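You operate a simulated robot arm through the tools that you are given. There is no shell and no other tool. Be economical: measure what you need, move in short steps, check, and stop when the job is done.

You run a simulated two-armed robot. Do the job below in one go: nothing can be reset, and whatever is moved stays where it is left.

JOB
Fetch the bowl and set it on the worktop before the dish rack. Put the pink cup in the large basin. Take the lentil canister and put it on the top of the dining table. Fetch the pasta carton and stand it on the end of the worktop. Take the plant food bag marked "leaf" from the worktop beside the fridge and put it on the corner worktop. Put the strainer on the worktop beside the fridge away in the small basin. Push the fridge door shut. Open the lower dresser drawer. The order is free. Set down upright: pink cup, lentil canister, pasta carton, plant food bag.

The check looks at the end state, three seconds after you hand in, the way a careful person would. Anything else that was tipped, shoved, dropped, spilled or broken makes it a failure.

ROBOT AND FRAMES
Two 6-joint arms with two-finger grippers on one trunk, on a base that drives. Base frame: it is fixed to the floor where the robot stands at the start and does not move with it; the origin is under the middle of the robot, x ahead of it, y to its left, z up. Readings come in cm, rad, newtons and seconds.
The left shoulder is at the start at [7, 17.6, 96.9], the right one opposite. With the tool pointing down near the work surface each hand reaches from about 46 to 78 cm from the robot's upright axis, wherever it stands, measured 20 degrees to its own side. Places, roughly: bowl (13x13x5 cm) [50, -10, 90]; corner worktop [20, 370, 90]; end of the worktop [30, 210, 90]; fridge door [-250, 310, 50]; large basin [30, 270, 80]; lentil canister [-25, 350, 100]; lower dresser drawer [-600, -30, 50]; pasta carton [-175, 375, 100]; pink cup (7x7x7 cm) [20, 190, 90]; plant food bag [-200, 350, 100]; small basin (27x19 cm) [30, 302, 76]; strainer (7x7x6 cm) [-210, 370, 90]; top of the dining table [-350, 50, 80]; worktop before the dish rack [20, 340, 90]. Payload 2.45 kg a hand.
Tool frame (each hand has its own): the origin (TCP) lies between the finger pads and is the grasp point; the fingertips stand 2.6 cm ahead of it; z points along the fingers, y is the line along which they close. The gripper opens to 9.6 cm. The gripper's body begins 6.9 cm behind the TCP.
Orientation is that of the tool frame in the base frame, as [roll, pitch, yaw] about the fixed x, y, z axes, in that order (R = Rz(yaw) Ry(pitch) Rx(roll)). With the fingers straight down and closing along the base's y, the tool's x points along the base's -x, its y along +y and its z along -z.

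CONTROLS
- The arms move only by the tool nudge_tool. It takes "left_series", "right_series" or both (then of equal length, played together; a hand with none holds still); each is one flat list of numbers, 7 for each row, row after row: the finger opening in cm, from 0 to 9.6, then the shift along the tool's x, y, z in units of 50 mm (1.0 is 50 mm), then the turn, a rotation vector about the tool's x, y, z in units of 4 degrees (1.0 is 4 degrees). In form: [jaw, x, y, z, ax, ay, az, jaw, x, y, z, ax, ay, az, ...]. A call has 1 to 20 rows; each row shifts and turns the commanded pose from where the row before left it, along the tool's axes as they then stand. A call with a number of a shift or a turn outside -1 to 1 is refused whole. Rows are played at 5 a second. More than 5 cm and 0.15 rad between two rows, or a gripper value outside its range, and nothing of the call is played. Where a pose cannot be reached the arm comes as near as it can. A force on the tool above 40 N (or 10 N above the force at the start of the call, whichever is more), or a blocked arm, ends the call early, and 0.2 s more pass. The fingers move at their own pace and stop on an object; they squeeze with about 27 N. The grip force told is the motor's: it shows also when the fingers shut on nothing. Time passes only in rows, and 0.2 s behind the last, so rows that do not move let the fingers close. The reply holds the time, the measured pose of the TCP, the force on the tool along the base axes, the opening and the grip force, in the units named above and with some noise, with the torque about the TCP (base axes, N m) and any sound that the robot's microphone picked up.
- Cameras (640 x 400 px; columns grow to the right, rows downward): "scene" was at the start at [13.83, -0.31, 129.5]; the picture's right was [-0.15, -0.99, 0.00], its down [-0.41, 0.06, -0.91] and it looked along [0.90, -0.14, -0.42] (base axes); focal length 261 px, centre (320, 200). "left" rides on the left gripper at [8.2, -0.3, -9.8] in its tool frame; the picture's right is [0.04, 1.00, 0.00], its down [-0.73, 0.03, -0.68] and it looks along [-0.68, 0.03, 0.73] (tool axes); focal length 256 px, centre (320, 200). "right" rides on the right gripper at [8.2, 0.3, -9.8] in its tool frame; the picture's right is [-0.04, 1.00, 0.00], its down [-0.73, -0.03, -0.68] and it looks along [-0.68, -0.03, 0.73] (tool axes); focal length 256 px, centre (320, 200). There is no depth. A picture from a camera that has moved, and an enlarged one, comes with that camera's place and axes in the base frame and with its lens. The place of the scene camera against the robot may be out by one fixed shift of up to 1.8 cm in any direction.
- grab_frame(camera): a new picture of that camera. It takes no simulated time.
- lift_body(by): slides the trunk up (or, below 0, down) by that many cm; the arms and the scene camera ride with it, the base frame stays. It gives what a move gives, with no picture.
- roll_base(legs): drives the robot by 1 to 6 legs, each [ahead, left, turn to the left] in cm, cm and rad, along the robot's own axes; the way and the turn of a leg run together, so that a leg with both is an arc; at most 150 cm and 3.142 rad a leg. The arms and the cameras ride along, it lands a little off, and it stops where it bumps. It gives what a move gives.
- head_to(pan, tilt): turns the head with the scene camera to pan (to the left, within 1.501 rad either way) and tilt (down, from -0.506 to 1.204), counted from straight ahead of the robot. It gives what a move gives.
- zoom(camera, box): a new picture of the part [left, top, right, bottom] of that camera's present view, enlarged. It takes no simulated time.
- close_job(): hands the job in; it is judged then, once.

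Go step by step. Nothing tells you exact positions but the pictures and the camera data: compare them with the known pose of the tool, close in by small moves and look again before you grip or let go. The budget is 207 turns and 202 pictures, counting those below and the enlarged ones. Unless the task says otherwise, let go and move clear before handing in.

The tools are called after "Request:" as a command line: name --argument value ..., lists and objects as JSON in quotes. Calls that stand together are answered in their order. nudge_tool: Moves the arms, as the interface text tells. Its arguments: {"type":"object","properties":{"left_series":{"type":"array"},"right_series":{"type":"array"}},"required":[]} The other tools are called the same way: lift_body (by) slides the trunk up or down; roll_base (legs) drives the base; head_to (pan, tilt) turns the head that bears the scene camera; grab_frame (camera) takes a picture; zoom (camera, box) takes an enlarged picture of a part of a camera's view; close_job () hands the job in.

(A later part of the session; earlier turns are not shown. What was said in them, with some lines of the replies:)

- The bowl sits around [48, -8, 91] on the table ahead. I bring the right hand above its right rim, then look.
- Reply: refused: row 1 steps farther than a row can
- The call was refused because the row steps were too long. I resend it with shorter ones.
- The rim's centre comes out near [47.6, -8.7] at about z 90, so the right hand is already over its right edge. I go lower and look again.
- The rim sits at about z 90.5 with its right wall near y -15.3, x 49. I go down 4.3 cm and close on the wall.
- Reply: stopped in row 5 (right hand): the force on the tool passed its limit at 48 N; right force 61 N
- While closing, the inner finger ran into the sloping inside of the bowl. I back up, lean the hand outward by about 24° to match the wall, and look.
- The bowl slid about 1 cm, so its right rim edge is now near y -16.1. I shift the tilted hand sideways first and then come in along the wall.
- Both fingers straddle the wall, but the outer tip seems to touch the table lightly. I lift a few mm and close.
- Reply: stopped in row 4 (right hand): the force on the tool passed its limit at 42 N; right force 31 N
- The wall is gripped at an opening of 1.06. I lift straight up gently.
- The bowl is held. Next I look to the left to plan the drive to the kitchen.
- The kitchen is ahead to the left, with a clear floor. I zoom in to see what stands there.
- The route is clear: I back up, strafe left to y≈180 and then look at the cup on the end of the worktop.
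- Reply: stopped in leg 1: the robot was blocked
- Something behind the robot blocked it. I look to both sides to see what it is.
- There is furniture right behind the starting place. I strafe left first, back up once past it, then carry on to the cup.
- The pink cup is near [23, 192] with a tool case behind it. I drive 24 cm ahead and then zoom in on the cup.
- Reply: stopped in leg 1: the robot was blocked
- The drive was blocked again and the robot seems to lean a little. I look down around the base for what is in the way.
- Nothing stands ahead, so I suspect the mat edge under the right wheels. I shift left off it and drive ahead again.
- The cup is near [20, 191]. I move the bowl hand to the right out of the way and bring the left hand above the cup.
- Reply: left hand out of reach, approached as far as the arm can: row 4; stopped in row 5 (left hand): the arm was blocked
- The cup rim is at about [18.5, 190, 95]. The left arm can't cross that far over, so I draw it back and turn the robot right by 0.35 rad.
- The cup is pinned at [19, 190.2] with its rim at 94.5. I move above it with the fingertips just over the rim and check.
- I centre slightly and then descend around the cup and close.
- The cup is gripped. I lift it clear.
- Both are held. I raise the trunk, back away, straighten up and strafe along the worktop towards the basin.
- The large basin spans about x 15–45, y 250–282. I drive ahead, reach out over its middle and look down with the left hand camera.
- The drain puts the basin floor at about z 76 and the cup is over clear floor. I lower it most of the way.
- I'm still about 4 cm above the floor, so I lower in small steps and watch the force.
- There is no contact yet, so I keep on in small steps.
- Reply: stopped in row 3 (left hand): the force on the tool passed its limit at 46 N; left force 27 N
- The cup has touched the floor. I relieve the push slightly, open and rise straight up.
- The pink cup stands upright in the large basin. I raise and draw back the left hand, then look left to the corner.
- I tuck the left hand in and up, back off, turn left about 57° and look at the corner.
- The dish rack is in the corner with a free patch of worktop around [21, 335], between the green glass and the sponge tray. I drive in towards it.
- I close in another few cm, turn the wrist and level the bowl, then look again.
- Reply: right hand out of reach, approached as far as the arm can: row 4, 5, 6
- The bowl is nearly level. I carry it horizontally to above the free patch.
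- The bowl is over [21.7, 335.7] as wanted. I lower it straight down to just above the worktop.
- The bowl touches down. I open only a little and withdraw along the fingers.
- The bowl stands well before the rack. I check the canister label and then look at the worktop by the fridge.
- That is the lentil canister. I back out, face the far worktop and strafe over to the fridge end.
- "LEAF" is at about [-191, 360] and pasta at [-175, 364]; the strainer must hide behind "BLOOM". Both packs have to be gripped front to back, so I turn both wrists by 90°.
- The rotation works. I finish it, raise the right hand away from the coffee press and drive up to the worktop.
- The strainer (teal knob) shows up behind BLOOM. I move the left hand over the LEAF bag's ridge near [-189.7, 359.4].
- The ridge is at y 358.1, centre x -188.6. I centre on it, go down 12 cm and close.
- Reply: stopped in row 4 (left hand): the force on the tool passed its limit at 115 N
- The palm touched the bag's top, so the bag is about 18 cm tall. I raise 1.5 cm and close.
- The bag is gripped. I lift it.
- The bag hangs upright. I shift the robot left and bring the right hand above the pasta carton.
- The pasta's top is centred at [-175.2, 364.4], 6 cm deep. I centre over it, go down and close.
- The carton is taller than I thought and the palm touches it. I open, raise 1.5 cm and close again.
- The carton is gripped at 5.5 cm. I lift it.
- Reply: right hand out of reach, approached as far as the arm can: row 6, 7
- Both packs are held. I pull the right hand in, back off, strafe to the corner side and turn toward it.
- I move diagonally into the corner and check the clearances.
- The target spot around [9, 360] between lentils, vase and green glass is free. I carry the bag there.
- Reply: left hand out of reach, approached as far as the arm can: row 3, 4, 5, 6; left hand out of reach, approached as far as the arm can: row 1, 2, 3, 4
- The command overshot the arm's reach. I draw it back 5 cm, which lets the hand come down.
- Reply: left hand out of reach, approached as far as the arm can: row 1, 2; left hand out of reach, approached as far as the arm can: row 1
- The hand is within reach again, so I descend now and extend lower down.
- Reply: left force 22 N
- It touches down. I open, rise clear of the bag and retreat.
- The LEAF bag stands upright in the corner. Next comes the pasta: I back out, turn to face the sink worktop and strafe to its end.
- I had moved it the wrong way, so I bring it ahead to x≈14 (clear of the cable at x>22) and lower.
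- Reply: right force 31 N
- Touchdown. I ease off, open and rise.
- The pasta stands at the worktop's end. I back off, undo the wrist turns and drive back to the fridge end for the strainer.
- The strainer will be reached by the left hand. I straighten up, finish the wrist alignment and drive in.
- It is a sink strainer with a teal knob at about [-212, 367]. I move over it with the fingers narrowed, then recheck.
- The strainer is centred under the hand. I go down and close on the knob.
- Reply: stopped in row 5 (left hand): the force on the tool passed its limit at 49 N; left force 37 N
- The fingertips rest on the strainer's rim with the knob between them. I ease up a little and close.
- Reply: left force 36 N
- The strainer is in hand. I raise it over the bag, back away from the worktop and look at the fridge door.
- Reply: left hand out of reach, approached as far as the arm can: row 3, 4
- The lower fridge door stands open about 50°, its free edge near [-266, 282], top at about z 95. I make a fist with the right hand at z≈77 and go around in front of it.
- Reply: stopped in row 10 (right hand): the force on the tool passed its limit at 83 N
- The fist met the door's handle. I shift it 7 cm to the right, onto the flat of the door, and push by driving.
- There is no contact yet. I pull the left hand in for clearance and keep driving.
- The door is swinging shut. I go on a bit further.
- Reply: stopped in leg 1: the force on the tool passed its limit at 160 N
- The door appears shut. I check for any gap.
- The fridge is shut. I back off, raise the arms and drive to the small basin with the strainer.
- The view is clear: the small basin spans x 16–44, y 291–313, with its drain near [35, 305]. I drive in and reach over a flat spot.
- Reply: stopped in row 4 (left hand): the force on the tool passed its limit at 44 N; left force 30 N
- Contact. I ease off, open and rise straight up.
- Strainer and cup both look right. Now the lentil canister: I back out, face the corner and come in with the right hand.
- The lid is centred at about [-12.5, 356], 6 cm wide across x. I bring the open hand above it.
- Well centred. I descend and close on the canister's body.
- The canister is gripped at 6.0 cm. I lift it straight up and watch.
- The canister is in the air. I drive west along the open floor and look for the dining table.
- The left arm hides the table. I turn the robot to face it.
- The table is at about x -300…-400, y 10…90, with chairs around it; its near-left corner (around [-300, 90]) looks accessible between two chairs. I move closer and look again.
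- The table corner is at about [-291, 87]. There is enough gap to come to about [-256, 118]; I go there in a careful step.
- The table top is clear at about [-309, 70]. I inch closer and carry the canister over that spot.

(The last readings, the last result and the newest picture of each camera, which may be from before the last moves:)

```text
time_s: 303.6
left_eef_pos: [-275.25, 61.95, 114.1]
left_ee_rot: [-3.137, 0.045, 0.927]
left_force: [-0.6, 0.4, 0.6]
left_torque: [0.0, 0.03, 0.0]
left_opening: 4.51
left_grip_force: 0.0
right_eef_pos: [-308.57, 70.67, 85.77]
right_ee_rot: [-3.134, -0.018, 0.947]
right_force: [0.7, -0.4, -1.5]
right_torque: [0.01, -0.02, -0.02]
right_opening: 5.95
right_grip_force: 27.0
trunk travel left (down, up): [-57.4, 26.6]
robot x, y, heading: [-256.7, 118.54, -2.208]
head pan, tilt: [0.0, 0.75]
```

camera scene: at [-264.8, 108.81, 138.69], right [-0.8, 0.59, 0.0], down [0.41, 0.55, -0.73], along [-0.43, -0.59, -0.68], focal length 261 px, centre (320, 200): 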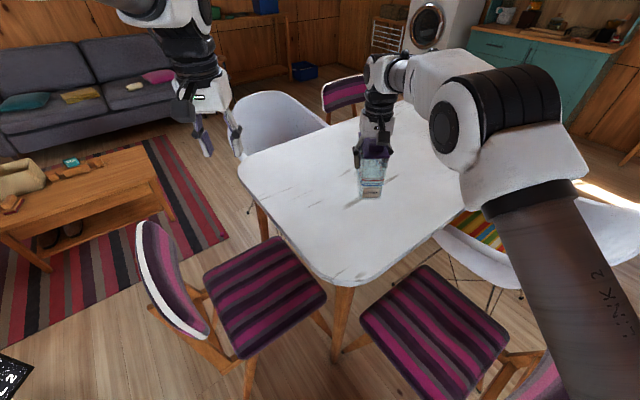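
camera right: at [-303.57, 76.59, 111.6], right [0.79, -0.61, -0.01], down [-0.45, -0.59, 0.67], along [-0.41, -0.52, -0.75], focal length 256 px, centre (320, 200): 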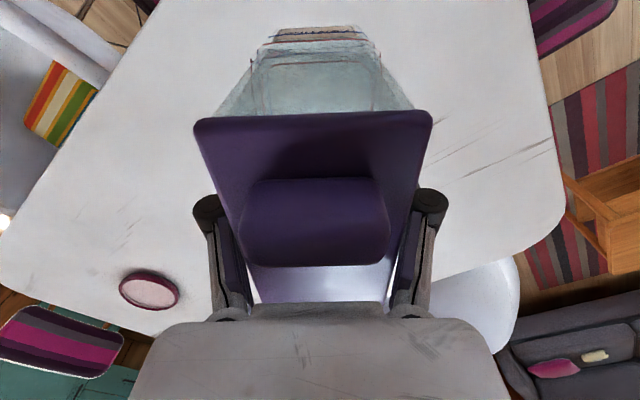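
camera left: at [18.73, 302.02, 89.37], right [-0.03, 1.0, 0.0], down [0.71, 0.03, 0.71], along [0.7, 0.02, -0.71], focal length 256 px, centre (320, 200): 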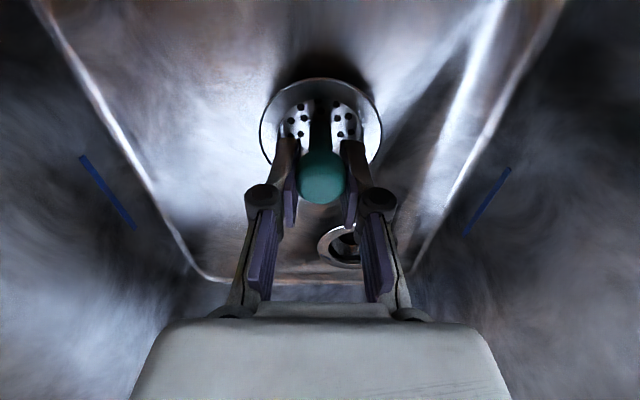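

Request:
nudge_tool --right_series '[0, 0, 0, 0.08, 0, 0, 0, 0, 0, 0, 0.08, 0, 0, 0, 0, 0, 0, 0.08, 0, 0, 0, 0, 0, 0, 0.08, 0, 0, 0, 0, 0, 0, 0, 0, 0, 0]'

Request:
zoom --camera "scene" --box '[300, 150, 420, 250]'

```text
time_s: 304.5
left_eef_pos: [-275.1, 62.14, 114.27]
left_ee_rot: [-3.138, 0.048, 0.928]
left_force: [-0.4, -1.1, 0.5]
left_torque: [0.0, -0.01, 0.0]
left_opening: 4.52
left_grip_force: 0.0
right_eef_pos: [-308.8, 70.61, 85.43]
right_ee_rot: [-3.135, -0.003, 0.948]
right_force: [2.9, 6.1, 23.5]
right_torque: [0.19, -1.03, 0.22]
right_opening: 5.99
right_grip_force: 26.9
trunk travel left (down, up): [-57.4, 26.6]
robot x, y, heading: [-256.47, 118.56, -2.215]
head pan, tilt: [0.0, 0.75]
stopped in row 4 (right hand): the force on the tool passed its limit at 44 N (the readings are from after the stop); the commanded pose is now the measured one
```

```text
4.00 times, centred on (360, 200) of scene
camera zoom: at [-264.58, 109.07, 138.73], right [-0.8, 0.59, 0.0], down [0.4, 0.55, -0.73], along [-0.44, -0.59, -0.68], focal length 1044 px, centre (160, 200)
```

zoom: 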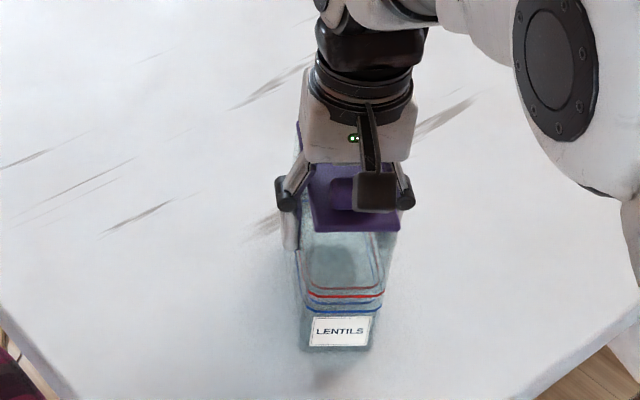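

It stands on the table. I ease off, open and rise clear, then pull the arm back.

Request:
nudge_tool --right_series '[0, 0, 0, -0.05, 0, 0, 0, 6.8, 0, 0, 0, 0, 0, 0, 8.5, 0, 0, 0, 0, 0, 0, 9.4, 0, 0, -0.3, 0, 0, 0, 9.4, 0, 0, -0.7, 0, 0, 0, 9.4, 0, 0, -0.9, 0, 0, 0, 9.4, 0, 0, -0.9, 0, 0, 0, 9.4, 0, 0, -0.9, 0, 0, 0, 9.4, 0, 0, -0.9, 0, 0, 0, 9.4, 0.7, 0, -0.5, 0, 0, 0, 9.4, 0.8, 0, 0, 0, 0, 0, 9.4, 0.8, 0, 0, 0, 0, 0, 9.4, 0, 0, 0, 0, 0, 0]'

Request:
grab_frame --camera "scene"

```text
time_s: 307.3
left_eef_pos: [-275.35, 61.88, 114.14]
left_ee_rot: [-3.138, 0.045, 0.926]
left_force: [-0.5, -0.4, 0.0]
left_torque: [-0.02, -0.04, 0.0]
left_opening: 4.49
left_grip_force: 0.1
right_eef_pos: [-302.01, 79.43, 110.7]
right_ee_rot: [-3.134, -0.007, 0.948]
right_force: [-0.5, 0.0, -0.4]
right_torque: [0.01, -0.02, -0.02]
right_opening: 9.42
right_grip_force: 0.0
trunk travel left (down, up): [-57.4, 26.6]
robot x, y, heading: [-256.91, 118.44, -2.21]
head pan, tilt: [0.0, 0.75]
```

```text
60 pictures are left
camera scene: at [-264.87, 108.77, 138.68], right [-0.8, 0.59, 0.0], down [0.41, 0.55, -0.73], along [-0.43, -0.59, -0.68], focal length 261 px, centre (320, 200)
```

scene: 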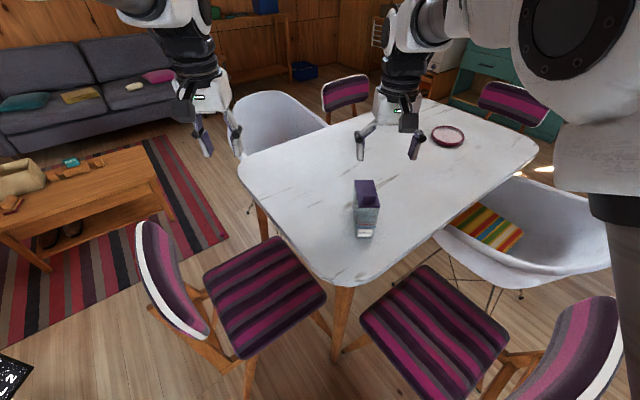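

The lentils stand on the table. Next is the dresser in the far west; I back out from between the chairs and look along the passage.

Request:
roll_base --legs '[[-48, -8, 0], [0, 0, -0.93]]'

Request:
head_to --pan 0.0 --tilt 0.4

Request:
grab_frame --camera "scene"

```text
time_s: 312.5
left_eef_pos: [-290.28, 142.69, 114.13]
left_ee_rot: [-3.138, 0.046, 0.015]
left_force: [0.2, -0.3, -0.5]
left_torque: [0.0, -0.05, -0.01]
left_opening: 4.48
left_grip_force: 0.0
right_eef_pos: [-292.96, 174.68, 110.74]
right_ee_rot: [-3.135, -0.01, 0.037]
right_force: [-0.5, -0.1, 0.6]
right_torque: [-0.01, -0.03, 0.01]
right_opening: 9.39
right_grip_force: 0.0
trunk travel left (down, up): [-57.4, 26.6]
robot x, y, heading: [-234.35, 162.58, -3.112]
head pan, tilt: [0.0, 0.75]
```

```text
time_s: 313.4
left_eef_pos: [-290.3, 142.75, 114.07]
left_ee_rot: [-3.138, 0.046, 0.017]
left_force: [-0.5, -0.1, 0.0]
left_torque: [-0.02, 0.0, 0.0]
left_opening: 4.48
left_grip_force: 0.2
right_eef_pos: [-293.02, 174.66, 110.7]
right_ee_rot: [-3.134, -0.009, 0.037]
right_force: [-0.3, 0.0, 0.1]
right_torque: [-0.02, 0.0, 0.01]
right_opening: 9.39
right_grip_force: 0.1
trunk travel left (down, up): [-57.4, 26.6]
robot x, y, heading: [-234.46, 162.59, -3.119]
head pan, tilt: [0.0, 0.4]
```

```text
59 pictures are left
camera scene: at [-248.88, 163.37, 141.79], right [-0.02, 1.0, 0.0], down [0.39, 0.01, -0.92], along [-0.92, -0.02, -0.39], focal length 261 px, centre (320, 200)
```

scene: 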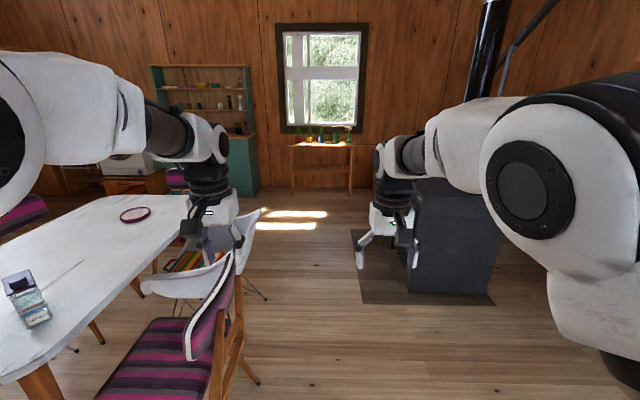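

The passage between the chairs (up to y≈129) and the stove's floor plate (from y≈190) is about 60 cm wide. I straighten and drive down its middle.

Request:
roll_base --legs '[[0, 0, -0.023], [0, -1, 0], [120, 0, 0]]'

Request:
grab_frame --camera "scene"

```text
time_s: 320.2
left_eef_pos: [-411.99, 144.22, 114.16]
left_ee_rot: [-3.139, 0.046, 0.002]
left_force: [-0.5, 0.1, -0.6]
left_torque: [-0.01, -0.04, 0.01]
left_opening: 4.51
left_grip_force: 0.0
right_eef_pos: [-413.92, 176.27, 110.7]
right_ee_rot: [-3.134, -0.009, 0.021]
right_force: [0.4, -0.2, -0.9]
right_torque: [0.01, -0.02, 0.01]
right_opening: 9.42
right_grip_force: 0.0
trunk travel left (down, up): [-57.4, 26.6]
robot x, y, heading: [-355.57, 163.13, -3.134]
head pan, tilt: [0.0, 0.4]
```

```text
58 pictures are left
camera scene: at [-370.08, 164.18, 141.8], right [-0.01, 1.0, 0.0], down [0.39, 0.0, -0.92], along [-0.92, -0.01, -0.39], focal length 261 px, centre (320, 200)
```

scene: 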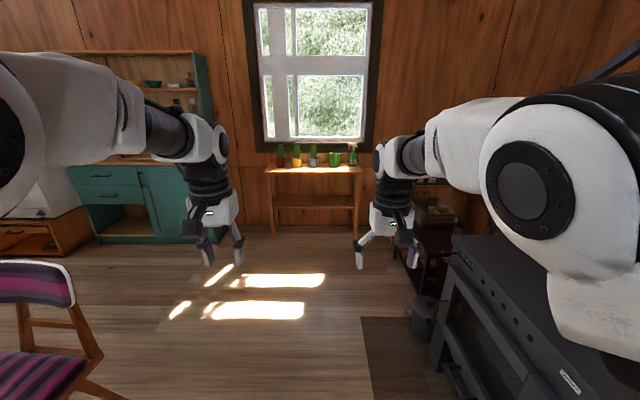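

The passage works. I continue and then face the dresser.

Request:
roll_base --legs '[[105, 0, 0], [0, 60, 0]]'

Request:
head_to --pan 0.4 --tilt 0.5

Request:
grab_frame --camera "scene"

```text
time_s: 328.6
left_eef_pos: [-518.04, 84.63, 114.13]
left_ee_rot: [-3.137, 0.045, -0.028]
left_force: [-0.1, 0.3, -0.2]
left_torque: [-0.01, 0.0, -0.04]
left_opening: 4.49
left_grip_force: 0.1
right_eef_pos: [-519.37, 116.73, 110.83]
right_ee_rot: [-3.134, -0.007, -0.007]
right_force: [-0.2, -0.2, 1.2]
right_torque: [-0.03, 0.01, -0.03]
right_opening: 9.41
right_grip_force: 0.0
trunk travel left (down, up): [-57.4, 26.6]
robot x, y, heading: [-461.57, 101.89, 3.12]
head pan, tilt: [0.0, 0.4]
```

```text
time_s: 329.5
left_eef_pos: [-518.19, 84.73, 114.18]
left_ee_rot: [-3.14, 0.046, -0.028]
left_force: [-0.7, 0.4, -0.3]
left_torque: [0.0, 0.01, 0.0]
left_opening: 4.48
left_grip_force: 0.0
right_eef_pos: [-519.41, 116.75, 110.71]
right_ee_rot: [-3.135, -0.009, -0.007]
right_force: [-0.2, -0.5, 0.1]
right_torque: [-0.01, 0.0, 0.0]
right_opening: 9.41
right_grip_force: 0.0
trunk travel left (down, up): [-57.4, 26.6]
robot x, y, heading: [-461.29, 101.98, 3.122]
head pan, tilt: [0.4, 0.499]
```

```text
57 pictures are left
camera scene: at [-475.05, 99.91, 140.89], right [-0.37, 0.93, 0.0], down [0.45, 0.18, -0.88], along [-0.82, -0.32, -0.48], focal length 261 px, centre (320, 200)
```

scene: 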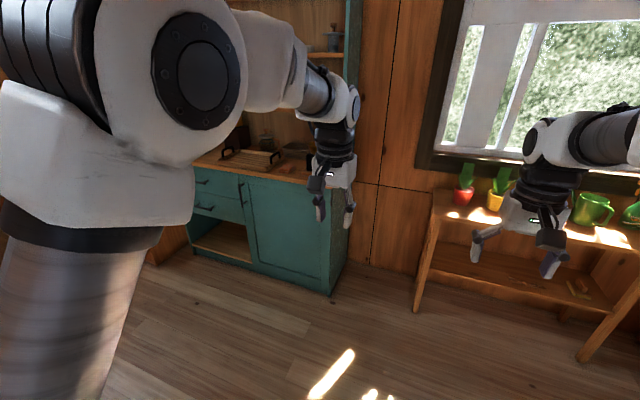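

The lower drawer's handle is near [-592, -34, 50]. I drive round to stand in front of it and look closely.

Request:
roll_base --legs '[[34, 0, 0.02], [0, 116, 0]]'

Request:
head_to --pan 0.1 --tilt 0.7

Request:
grab_frame --camera "scene"

```text
time_s: 337.3
left_eef_pos: [-549.62, -34.0, 114.2]
left_ee_rot: [-3.137, 0.045, 0.017]
left_force: [-0.5, -0.4, -0.8]
left_torque: [-0.03, -0.03, 0.0]
left_opening: 4.46
left_grip_force: 0.1
right_eef_pos: [-552.28, -2.0, 110.77]
right_ee_rot: [-3.134, -0.008, 0.036]
right_force: [0.1, 0.1, -0.7]
right_torque: [0.02, 0.0, 0.02]
right_opening: 9.38
right_grip_force: 0.1
trunk travel left (down, up): [-57.4, 26.6]
robot x, y, heading: [-493.77, -13.78, -3.112]
head pan, tilt: [0.4, 0.499]
```

```text
time_s: 338.1
left_eef_pos: [-549.64, -33.91, 114.16]
left_ee_rot: [-3.139, 0.045, 0.016]
left_force: [0.6, 0.0, 1.2]
left_torque: [0.01, 0.02, -0.03]
left_opening: 4.46
left_grip_force: 0.1
right_eef_pos: [-552.28, -1.89, 110.88]
right_ee_rot: [-3.135, -0.009, 0.037]
right_force: [0.0, 0.5, -0.3]
right_torque: [0.02, 0.02, -0.06]
right_opening: 9.39
right_grip_force: 0.1
trunk travel left (down, up): [-57.4, 26.6]
robot x, y, heading: [-493.72, -14.23, -3.113]
head pan, tilt: [0.099, 0.7]
```

```text
56 pictures are left
camera scene: at [-507.37, -14.15, 139.12], right [-0.12, 0.99, 0.0], down [0.64, 0.08, -0.77], along [-0.76, -0.09, -0.64], focal length 261 px, centre (320, 200)
```

scene: 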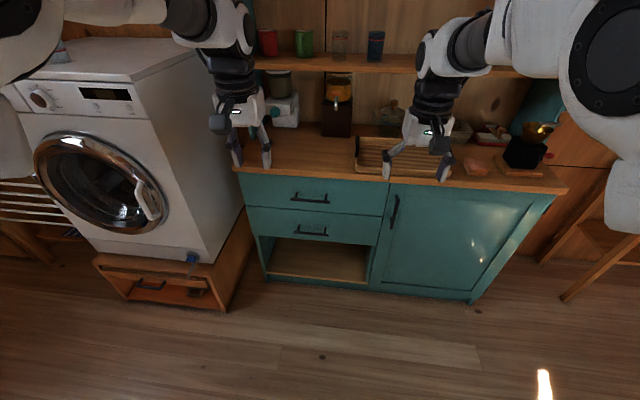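

Request:
zoom --camera "scene" --box '[230, 160, 410, 300]'

```text
2.86 times, centred on (320, 230) of scene
camera zoom: at [-507.37, -14.15, 139.12], right [-0.12, 0.99, 0.0], down [0.64, 0.08, -0.77], along [-0.76, -0.09, -0.64], focal length 746 px, centre (320, 114)
```

zoom: 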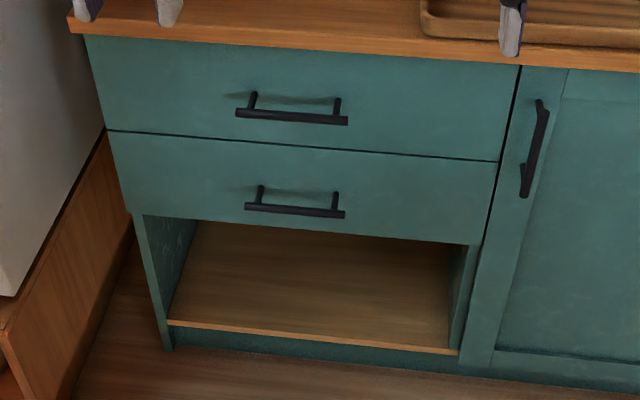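

It is a horizontal bar handle at about [-590, -28, 48]. I will grip it with the left hand pointing forward and its fingers above and below the bar, so first I re-orient the hand.

Request:
nudge_tool --left_series '[8, -0.95, 0, 0, 0, 0, 0, 8, -0.95, 0, 0, 0, 0, 0, 8, 0, 0, 0, -0.962, -0.962, 0.962, 8, 0, 0, 0, -0.962, -0.962, 0.962, 8, 0, 0, 0, -0.962, -0.962, 0.962, 8, 0, 0, 0, -0.962, -0.962, 0.962, 8, 0, 0, 0, -0.962, -0.962, 0.962, 8, 0, 0, 0, -0.962, -0.962, 0.962, 8, 0, 0, 0, -0.962, -0.962, 0.962, 8, 0, 0, 0, -0.962, -0.962, 0.962, 8, 0, 0, 0, -0.962, -0.962, 0.962, 8, 0, 0, 0, -0.962, -0.962, 0.962, 8, 0, 0, 0, -0.962, -0.962, 0.962, 8, 0, 0, 0, -0.962, -0.962, 0.962, 8, 0, 0, 0, -0.962, -0.962, 0.962, 8, 0, 0, 0, -0.962, -0.962, 0.962, 8, 0, 0, 0, -0.962, -0.962, 0.962, 8, 0, 0, 0, -0.962, -0.962, 0.962, 8, 0, 0, 0, -0.962, -0.962, 0.962, 8, 0, 0, 0, -0.962, -0.962, 0.962]'

Request:
grab_frame --camera "scene"

Request:
grab_frame --camera "left"

```text
time_s: 342.5
left_eef_pos: [-559.57, -34.19, 115.73]
left_ee_rot: [1.498, 0.088, -1.48]
left_force: [0.0, -0.3, -0.7]
left_torque: [0.02, -0.01, -0.04]
left_opening: 7.99
left_grip_force: 0.0
left hand out of reach, approached as far as the arm can: row 19, 20
right_eef_pos: [-552.21, -2.03, 110.67]
right_ee_rot: [-3.135, -0.006, 0.036]
right_force: [0.7, 0.5, -0.3]
right_torque: [0.0, 0.0, 0.01]
right_opening: 9.41
right_grip_force: 0.0
trunk travel left (down, up): [-57.4, 26.6]
robot x, y, heading: [-493.86, -14.53, -3.115]
head pan, tilt: [0.099, 0.7]
stopped in row 20 (left hand): the arm was blocked; the commanded pose is now the measured one
```

```text
54 pictures are left
camera scene: at [-507.35, -14.17, 139.12], right [-0.12, 0.99, 0.0], down [0.64, 0.08, -0.76], along [-0.76, -0.09, -0.64], focal length 261 px, centre (320, 200)
```

scene: 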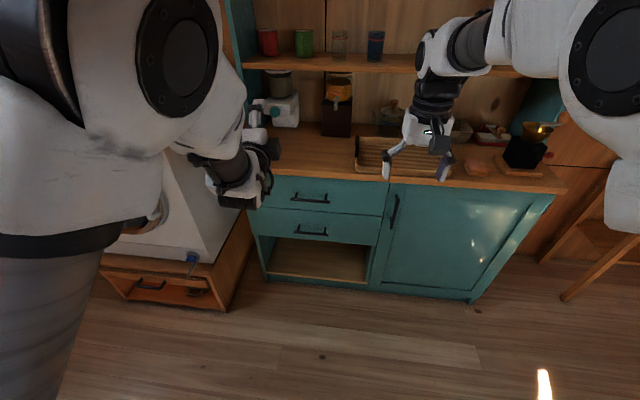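

```text
53 pictures are left
camera left: at [-548.98, -41.24, 113.88], right [0.08, -0.12, 0.99], down [0.61, 0.79, 0.04], along [-0.79, 0.6, 0.14], focal length 256 px, centre (320, 200)
```

left: 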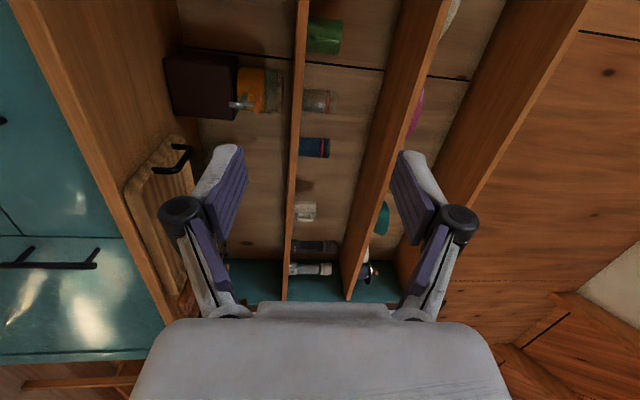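

The hand now points forward. I lower the trunk to handle height and look with the left camera.

Request:
lift_body --by -57

Request:
grab_frame --camera "left"

Request:
grab_frame --camera "scene"

```text
refused: -57 is not a number from -40 to 40
```

```text
52 pictures are left
camera left: at [-548.98, -41.24, 113.88], right [0.08, -0.12, 0.99], down [0.61, 0.79, 0.04], along [-0.79, 0.6, 0.14], focal length 256 px, centre (320, 200)
```

left: 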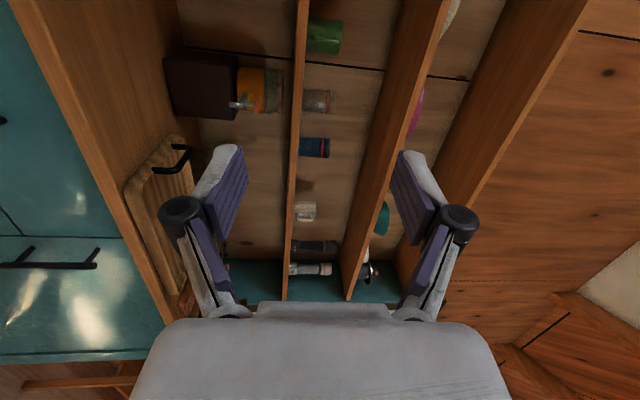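

```text
51 pictures are left
camera scene: at [-507.35, -14.17, 139.12], right [-0.12, 0.99, 0.0], down [0.64, 0.08, -0.76], along [-0.76, -0.09, -0.64], focal length 261 px, centre (320, 200)
```

scene: 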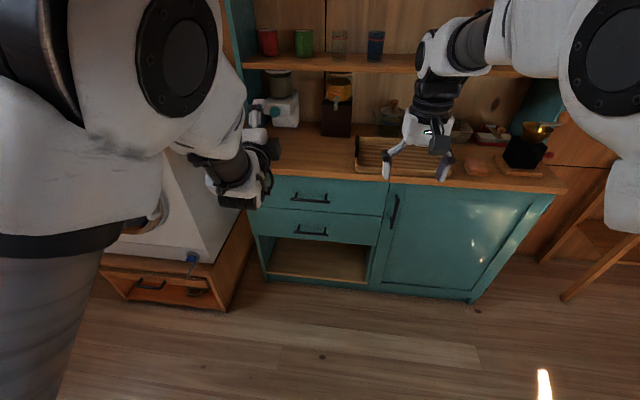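

The lift takes at most 40 cm at a time, so I do it in two parts.

Request:
lift_body --by -40

Request:
lift_body --by -15

Request:
grab_frame --camera "left"

Request:
grab_frame --camera "scene"

```text
time_s: 346.3
left_eef_pos: [-559.57, -34.06, 75.77]
left_ee_rot: [1.5, 0.087, -1.481]
left_force: [0.5, -0.4, 0.5]
left_torque: [0.01, -0.02, 0.01]
left_opening: 8.01
left_grip_force: 0.0
right_eef_pos: [-552.19, -2.05, 70.75]
right_ee_rot: [-3.133, -0.008, 0.036]
right_force: [-0.2, 0.6, 0.1]
right_torque: [-0.02, 0.04, -0.02]
right_opening: 9.41
right_grip_force: 0.0
trunk travel left (down, up): [-17.4, 66.6]
robot x, y, heading: [-493.75, -14.13, -3.114]
head pan, tilt: [0.099, 0.7]
```

```text
time_s: 348.1
left_eef_pos: [-559.51, -34.05, 60.57]
left_ee_rot: [1.5, 0.086, -1.481]
left_force: [0.6, -0.9, 0.4]
left_torque: [0.02, -0.01, 0.01]
left_opening: 8.0
left_grip_force: 0.2
right_eef_pos: [-552.34, -2.07, 55.77]
right_ee_rot: [-3.135, -0.008, 0.037]
right_force: [0.0, -0.8, 0.7]
right_torque: [-0.03, 0.0, -0.01]
right_opening: 9.39
right_grip_force: 0.0
trunk travel left (down, up): [-2.4, 81.6]
robot x, y, heading: [-493.59, -13.7, -3.117]
head pan, tilt: [0.099, 0.7]
```

```text
50 pictures are left
camera left: at [-548.99, -41.21, 58.84], right [0.08, -0.12, 0.99], down [0.61, 0.79, 0.04], along [-0.79, 0.6, 0.14], focal length 256 px, centre (320, 200)
```

left: 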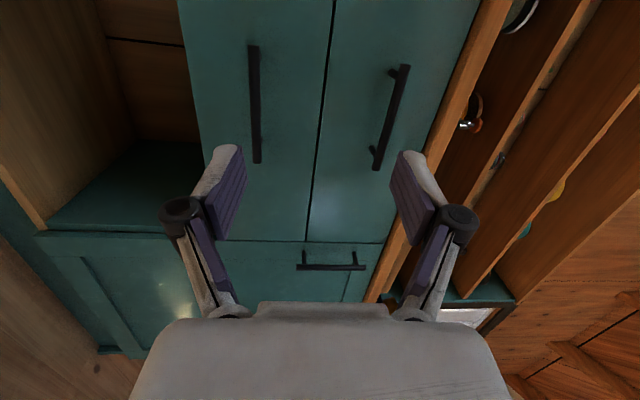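

```text
49 pictures are left
camera scene: at [-507.35, -14.15, 84.12], right [-0.12, 0.99, 0.0], down [0.64, 0.08, -0.76], along [-0.76, -0.09, -0.64], focal length 261 px, centre (320, 200)
```

scene: 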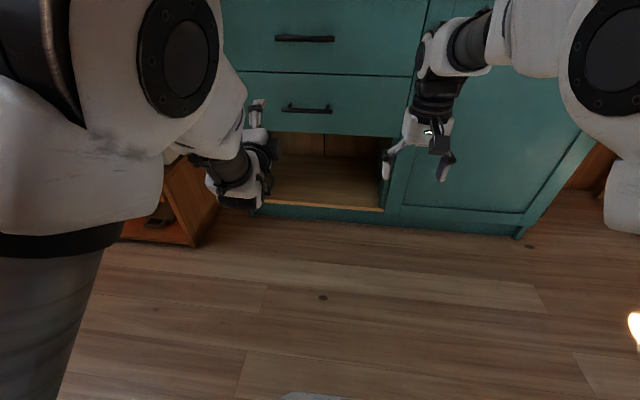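

The lower bar triangulates to about [-589.3, -28.2, 53.8]. I square up the hand, shift it to that height and line, and drive 15 cm ahead.

Request:
nudge_tool --left_series '[7, 0, 0, 0, 0.52, -0.7, 0, 7, 0, 0, 0, 0.52, -0.7, 0, 7, -0.59, -0.67, 0, 0, 0, 0, 7, -0.59, -0.67, 0, 0, 0, 0, 7, 0, 0, 0, 0, 0, 0]'

Request:
roll_base --legs '[[14, 0, -0.025]]'

Request:
grab_frame --camera "left"

Request:
grab_frame --camera "scene"

```text
time_s: 349.5
left_eef_pos: [-562.4, -34.8, 55.02]
left_ee_rot: [1.503, 0.153, -1.424]
left_force: [0.1, 0.0, 0.2]
left_torque: [0.0, 0.0, -0.02]
left_opening: 7.02
left_grip_force: 0.2
left hand out of reach, approached as far as the arm can: row 1, 2, 3, 4
right_eef_pos: [-552.29, -1.97, 55.89]
right_ee_rot: [-3.135, -0.008, 0.037]
right_force: [0.5, -0.1, -0.4]
right_torque: [-0.03, 0.0, -0.05]
right_opening: 9.37
right_grip_force: 0.0
trunk travel left (down, up): [-2.4, 81.6]
robot x, y, heading: [-493.4, -14.11, -3.12]
head pan, tilt: [0.099, 0.7]
stopped in row 5 (left hand): the arm was blocked; the commanded pose is now the measured one
```

```text
time_s: 350.8
left_eef_pos: [-576.98, -33.11, 55.01]
left_ee_rot: [1.502, 0.155, -1.449]
left_force: [0.0, 1.2, 0.2]
left_torque: [-0.02, -0.03, -0.02]
left_opening: 6.99
left_grip_force: 0.0
right_eef_pos: [-565.81, -0.72, 55.76]
right_ee_rot: [-3.134, -0.009, 0.012]
right_force: [0.8, 0.2, -0.1]
right_torque: [-0.01, 0.02, -0.03]
right_opening: 9.4
right_grip_force: 0.0
trunk travel left (down, up): [-2.4, 81.6]
robot x, y, heading: [-507.45, -14.45, 3.143]
head pan, tilt: [0.099, 0.7]
```

```text
48 pictures are left
camera left: at [-566.06, -39.84, 52.76], right [0.09, -0.18, 0.98], down [0.59, 0.8, 0.09], along [-0.81, 0.57, 0.18], focal length 256 px, centre (320, 200)
```

left: 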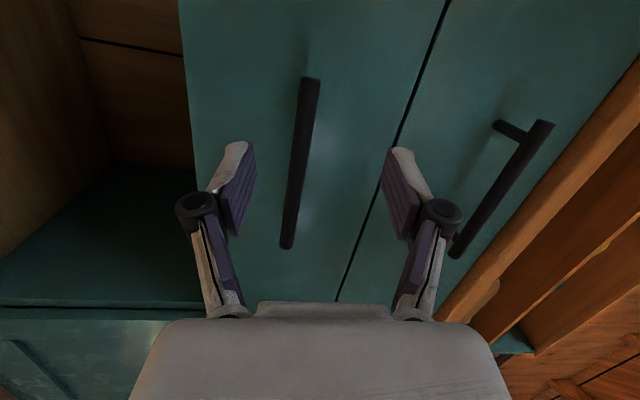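

```text
47 pictures are left
camera scene: at [-521.29, -13.98, 84.11], right [-0.1, 1.0, 0.0], down [0.64, 0.06, -0.76], along [-0.76, -0.08, -0.64], focal length 261 px, centre (320, 200)
```

scene: 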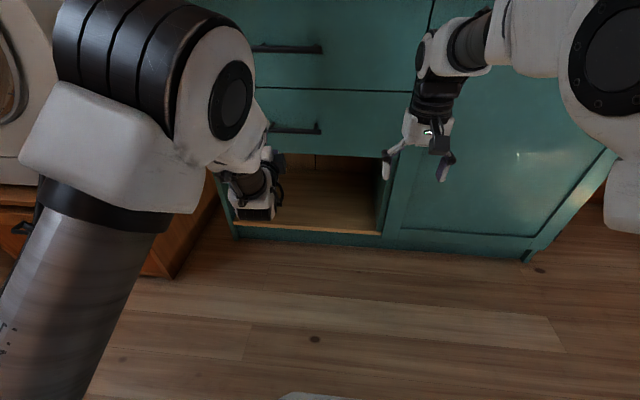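

The bar lies right between the fingers' planes at z≈55. I shift the robot 6 cm right and 8 cm ahead, then check before closing.

Request:
roll_base --legs '[[0, -6, 0], [8, 0, 0]]'

Request:
grab_frame --camera "left"

```text
time_s: 352.4
left_eef_pos: [-584.78, -27.18, 55.15]
left_ee_rot: [1.502, 0.155, -1.446]
left_force: [0.3, 0.1, 0.0]
left_torque: [0.05, 0.02, 0.03]
left_opening: 7.0
left_grip_force: 0.1
right_eef_pos: [-573.91, 5.26, 55.83]
right_ee_rot: [-3.135, -0.009, 0.015]
right_force: [0.0, 0.0, -0.6]
right_torque: [-0.05, 0.03, 0.0]
right_opening: 9.39
right_grip_force: 0.1
trunk travel left (down, up): [-2.4, 81.6]
robot x, y, heading: [-515.58, -8.17, -3.14]
head pan, tilt: [0.099, 0.7]
```

```text
46 pictures are left
camera left: at [-574.13, -33.91, 52.74], right [0.09, -0.18, 0.98], down [0.58, 0.81, 0.1], along [-0.81, 0.56, 0.18], focal length 256 px, centre (320, 200)
```

left: 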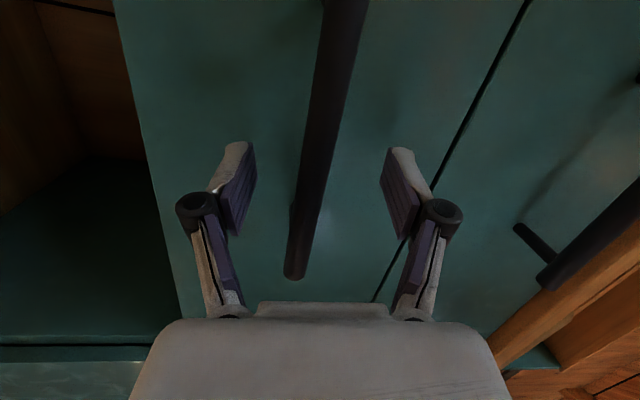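

The bar lies between the fingers at the grasp point. I close on it.

Request:
nudge_tool --left_series '[7, 0, 0, 0.1, 0, 0, 0, 0, 0, 0, 0, 0, 0, 0, 0, 0, 0, 0, 0, 0, 0, 0, 0, 0, 0, 0, 0, 0, 0, 0, 0, 0, 0, 0, 0]'

Request:
grab_frame --camera "left"

```text
time_s: 353.6
left_eef_pos: [-585.49, -27.35, 54.64]
left_ee_rot: [1.51, 0.152, -1.447]
left_force: [13.6, 10.7, -35.2]
left_torque: [-1.24, 0.3, -0.27]
left_opening: 1.64
left_grip_force: 41.9
right_eef_pos: [-574.09, 5.21, 55.5]
right_ee_rot: [-3.135, -0.009, 0.015]
right_force: [1.2, -0.3, 0.6]
right_torque: [-0.01, 0.03, 0.0]
right_opening: 9.41
right_grip_force: 0.1
trunk travel left (down, up): [-2.4, 81.6]
robot x, y, heading: [-515.95, -8.23, 3.145]
head pan, tilt: [0.099, 0.7]
```

```text
45 pictures are left
camera left: at [-574.69, -33.97, 52.41], right [0.08, -0.18, 0.98], down [0.58, 0.81, 0.1], along [-0.81, 0.56, 0.17], focal length 256 px, centre (320, 200)
```

left: 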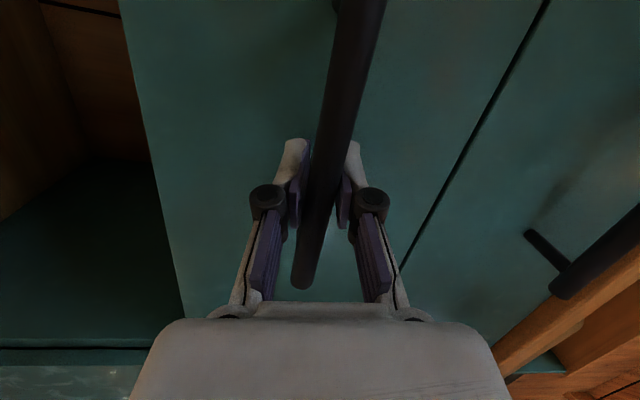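

The handle is gripped. I relieve the vertical stress and pull by driving back.

Request:
nudge_tool --left_series '[0, 0, -0.07, 0, 0, 0, 0, 0, 0, 0, 0, 0, 0, 0]'

Request:
roll_base --legs '[[-12, 0, 0]]'

Request:
grab_frame --camera "scene"

```text
time_s: 354.2
left_eef_pos: [-585.44, -27.23, 54.6]
left_ee_rot: [1.505, 0.154, -1.446]
left_force: [12.7, 6.7, -22.7]
left_torque: [-1.16, 0.22, -0.23]
left_opening: 1.66
left_grip_force: 41.9
right_eef_pos: [-574.12, 5.16, 55.66]
right_ee_rot: [-3.133, -0.01, 0.014]
right_force: [0.1, -0.3, 0.5]
right_torque: [0.0, 0.0, 0.01]
right_opening: 9.41
right_grip_force: 0.1
trunk travel left (down, up): [-2.4, 81.6]
robot x, y, heading: [-515.4, -8.41, -3.143]
head pan, tilt: [0.099, 0.7]
```

```text
time_s: 355.4
left_eef_pos: [-573.63, -27.17, 54.63]
left_ee_rot: [1.505, 0.153, -1.448]
left_force: [-0.1, 2.3, -15.3]
left_torque: [-1.11, 0.14, 0.32]
left_opening: 1.64
left_grip_force: 42.2
right_eef_pos: [-561.97, 5.18, 55.7]
right_ee_rot: [-3.136, -0.01, 0.014]
right_force: [-0.3, -0.5, -0.7]
right_torque: [0.01, -0.05, -0.01]
right_opening: 9.42
right_grip_force: 0.1
trunk travel left (down, up): [-2.4, 81.6]
robot x, y, heading: [-502.84, -8.28, 3.144]
head pan, tilt: [0.099, 0.7]
```

```text
44 pictures are left
camera scene: at [-517.46, -8.0, 84.1], right [-0.1, 1.0, 0.0], down [0.64, 0.06, -0.76], along [-0.76, -0.08, -0.65], focal length 261 px, centre (320, 200)
```

scene: 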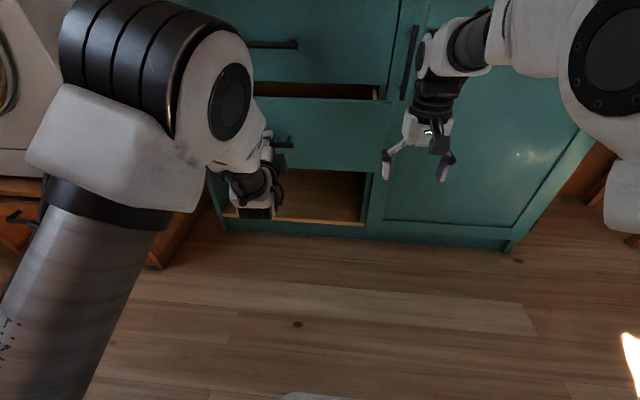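

The drawer is sliding open smoothly. I pull it further.

Request:
roll_base --legs '[[-13, 0, 0]]'

Request:
grab_frame --camera "scene"

```text
time_s: 356.7
left_eef_pos: [-560.53, -27.33, 54.58]
left_ee_rot: [1.504, 0.152, -1.448]
left_force: [-0.2, 6.5, -10.8]
left_torque: [-1.11, 0.08, -0.09]
left_opening: 1.61
left_grip_force: 41.5
right_eef_pos: [-549.11, 5.24, 55.73]
right_ee_rot: [-3.134, -0.008, 0.015]
right_force: [0.1, -0.3, -0.9]
right_torque: [0.02, -0.01, 0.0]
right_opening: 9.41
right_grip_force: 0.1
trunk travel left (down, up): [-2.4, 81.6]
robot x, y, heading: [-490.44, -7.98, -3.142]
head pan, tilt: [0.099, 0.7]
```

```text
43 pictures are left
camera scene: at [-504.57, -7.96, 84.1], right [-0.1, 0.99, 0.0], down [0.64, 0.06, -0.76], along [-0.76, -0.08, -0.65], focal length 261 px, centre (320, 200)
```

scene: 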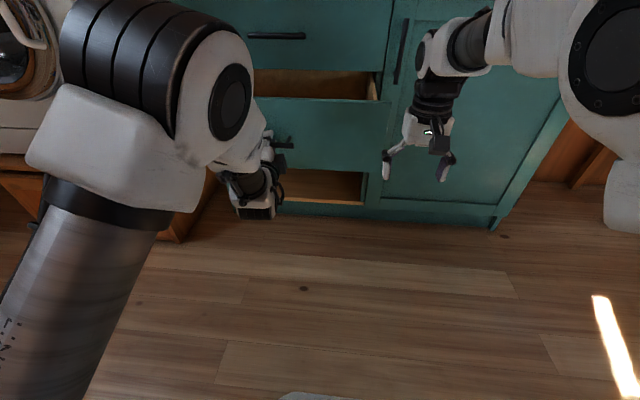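

Request:
roll_base --legs '[[-6, 0, 0]]'

```text
time_s: 357.7
left_eef_pos: [-554.57, -27.29, 54.74]
left_ee_rot: [1.505, 0.152, -1.449]
left_force: [0.6, -1.6, -6.6]
left_torque: [-1.1, 0.03, 0.06]
left_opening: 1.63
left_grip_force: 41.3
right_eef_pos: [-543.03, 5.26, 55.73]
right_ee_rot: [-3.133, -0.01, 0.014]
right_force: [0.4, 0.1, 1.0]
right_torque: [0.01, 0.03, 0.0]
right_opening: 9.41
right_grip_force: 0.1
trunk travel left (down, up): [-2.4, 81.6]
robot x, y, heading: [-484.48, -7.53, 3.14]
head pan, tilt: [0.099, 0.7]
```

The drawer is about 31 cm open. I release the handle and back straight away.

Request:
nudge_tool --left_series '[7, 0, 0, 0, 0, 0, 0, 7, 0, 0, 0, 0, 0, 0, 7, 0, 0, 0, 0, 0, 0]'

Request:
roll_base --legs '[[-18, 0, 0]]'

Request:
lift_body --by 40

Request:
head_to --pan 0.1 --tilt 0.55

Request:
grab_frame --camera "scene"

```text
time_s: 358.5
left_eef_pos: [-554.5, -27.31, 54.71]
left_ee_rot: [1.504, 0.155, -1.449]
left_force: [0.0, -0.9, 0.7]
left_torque: [-0.01, 0.04, 0.0]
left_opening: 7.01
left_grip_force: 0.1
right_eef_pos: [-542.97, 5.18, 55.84]
right_ee_rot: [-3.135, -0.009, 0.015]
right_force: [-1.3, 0.1, 0.2]
right_torque: [-0.02, -0.04, 0.0]
right_opening: 9.42
right_grip_force: 0.0
trunk travel left (down, up): [-2.4, 81.6]
robot x, y, heading: [-484.95, -8.2, 3.143]
head pan, tilt: [0.099, 0.7]
```

```text
time_s: 360.0
left_eef_pos: [-536.63, -27.05, 54.68]
left_ee_rot: [1.505, 0.153, -1.452]
left_force: [-0.6, 0.0, -0.2]
left_torque: [-0.01, -0.01, -0.01]
left_opening: 7.0
left_grip_force: 0.0
right_eef_pos: [-525.19, 5.43, 55.72]
right_ee_rot: [-3.134, -0.007, 0.009]
right_force: [1.2, -0.8, 0.1]
right_torque: [0.02, -0.02, -0.02]
right_opening: 9.4
right_grip_force: 0.1
trunk travel left (down, up): [-2.4, 81.6]
robot x, y, heading: [-466.5, -7.76, 3.134]
head pan, tilt: [0.099, 0.7]
```

```text
time_s: 363.8
left_eef_pos: [-536.75, -27.04, 94.66]
left_ee_rot: [1.505, 0.153, -1.453]
left_force: [-0.5, -0.6, -0.2]
left_torque: [-0.01, 0.03, -0.01]
left_opening: 7.0
left_grip_force: 0.1
right_eef_pos: [-525.12, 5.42, 95.8]
right_ee_rot: [-3.134, -0.009, 0.009]
right_force: [-0.4, 0.7, 0.4]
right_torque: [0.0, -0.02, 0.01]
right_opening: 9.4
right_grip_force: 0.0
trunk travel left (down, up): [-42.4, 41.6]
robot x, y, heading: [-466.72, -8.63, 3.134]
head pan, tilt: [0.099, 0.7]
```

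```text
time_s: 364.5
left_eef_pos: [-536.84, -27.01, 94.68]
left_ee_rot: [1.505, 0.154, -1.452]
left_force: [-0.1, -0.2, -0.1]
left_torque: [0.02, 0.0, 0.02]
left_opening: 7.02
left_grip_force: 0.0
right_eef_pos: [-525.11, 5.42, 95.87]
right_ee_rot: [-3.136, -0.009, 0.01]
right_force: [-0.3, 0.3, -0.3]
right_torque: [0.05, -0.02, 0.04]
right_opening: 9.4
right_grip_force: 0.1
trunk travel left (down, up): [-42.4, 41.6]
robot x, y, heading: [-466.95, -8.22, 3.139]
head pan, tilt: [0.099, 0.55]
```

```text
42 pictures are left
camera scene: at [-481.12, -8.01, 125.42], right [-0.1, 1.0, 0.0], down [0.52, 0.05, -0.85], along [-0.85, -0.08, -0.52], focal length 261 px, centre (320, 200)
```

scene: 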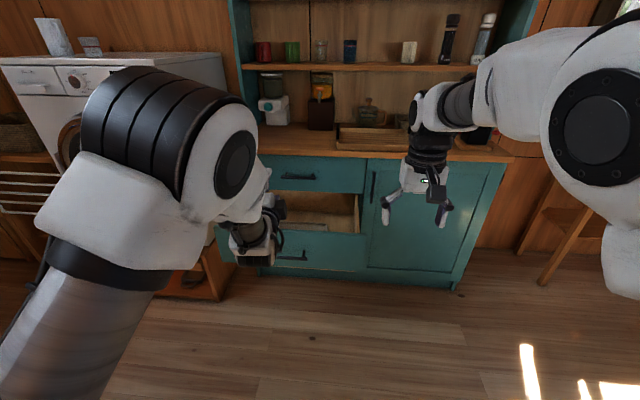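

The drawer stands open, and all eight jobs have been done and looked over, with both hands clear. I hand in.

Request:
close_job

```text
The job is handed in.
```

I did all eight parts and handed the job in. Nothing I could see was tipped or spilled, but I don't have the verdict of the check.

- **Bowl:** it sits on the worktop before the dish rack.
- **Pink cup:** it stands upright in the large basin.
- **Lentil canister:** it stands upright on the dining table.
- **Pasta carton:** it stands upright at the end of the worktop.
- **Plant food bag ("leaf"):** it stands upright on the corner worktop.
- **Strainer:** it is in the small basin.
- **Fridge door:** it is shut.
- **Lower dresser drawer:** it is open by about 31 cm.

The robot bumped something behind it as it first backed away from the start, and was blocked once more beside the green mat. The things near the first bump looked upright in later pictures, but I did not go back to check whether anything had shifted.
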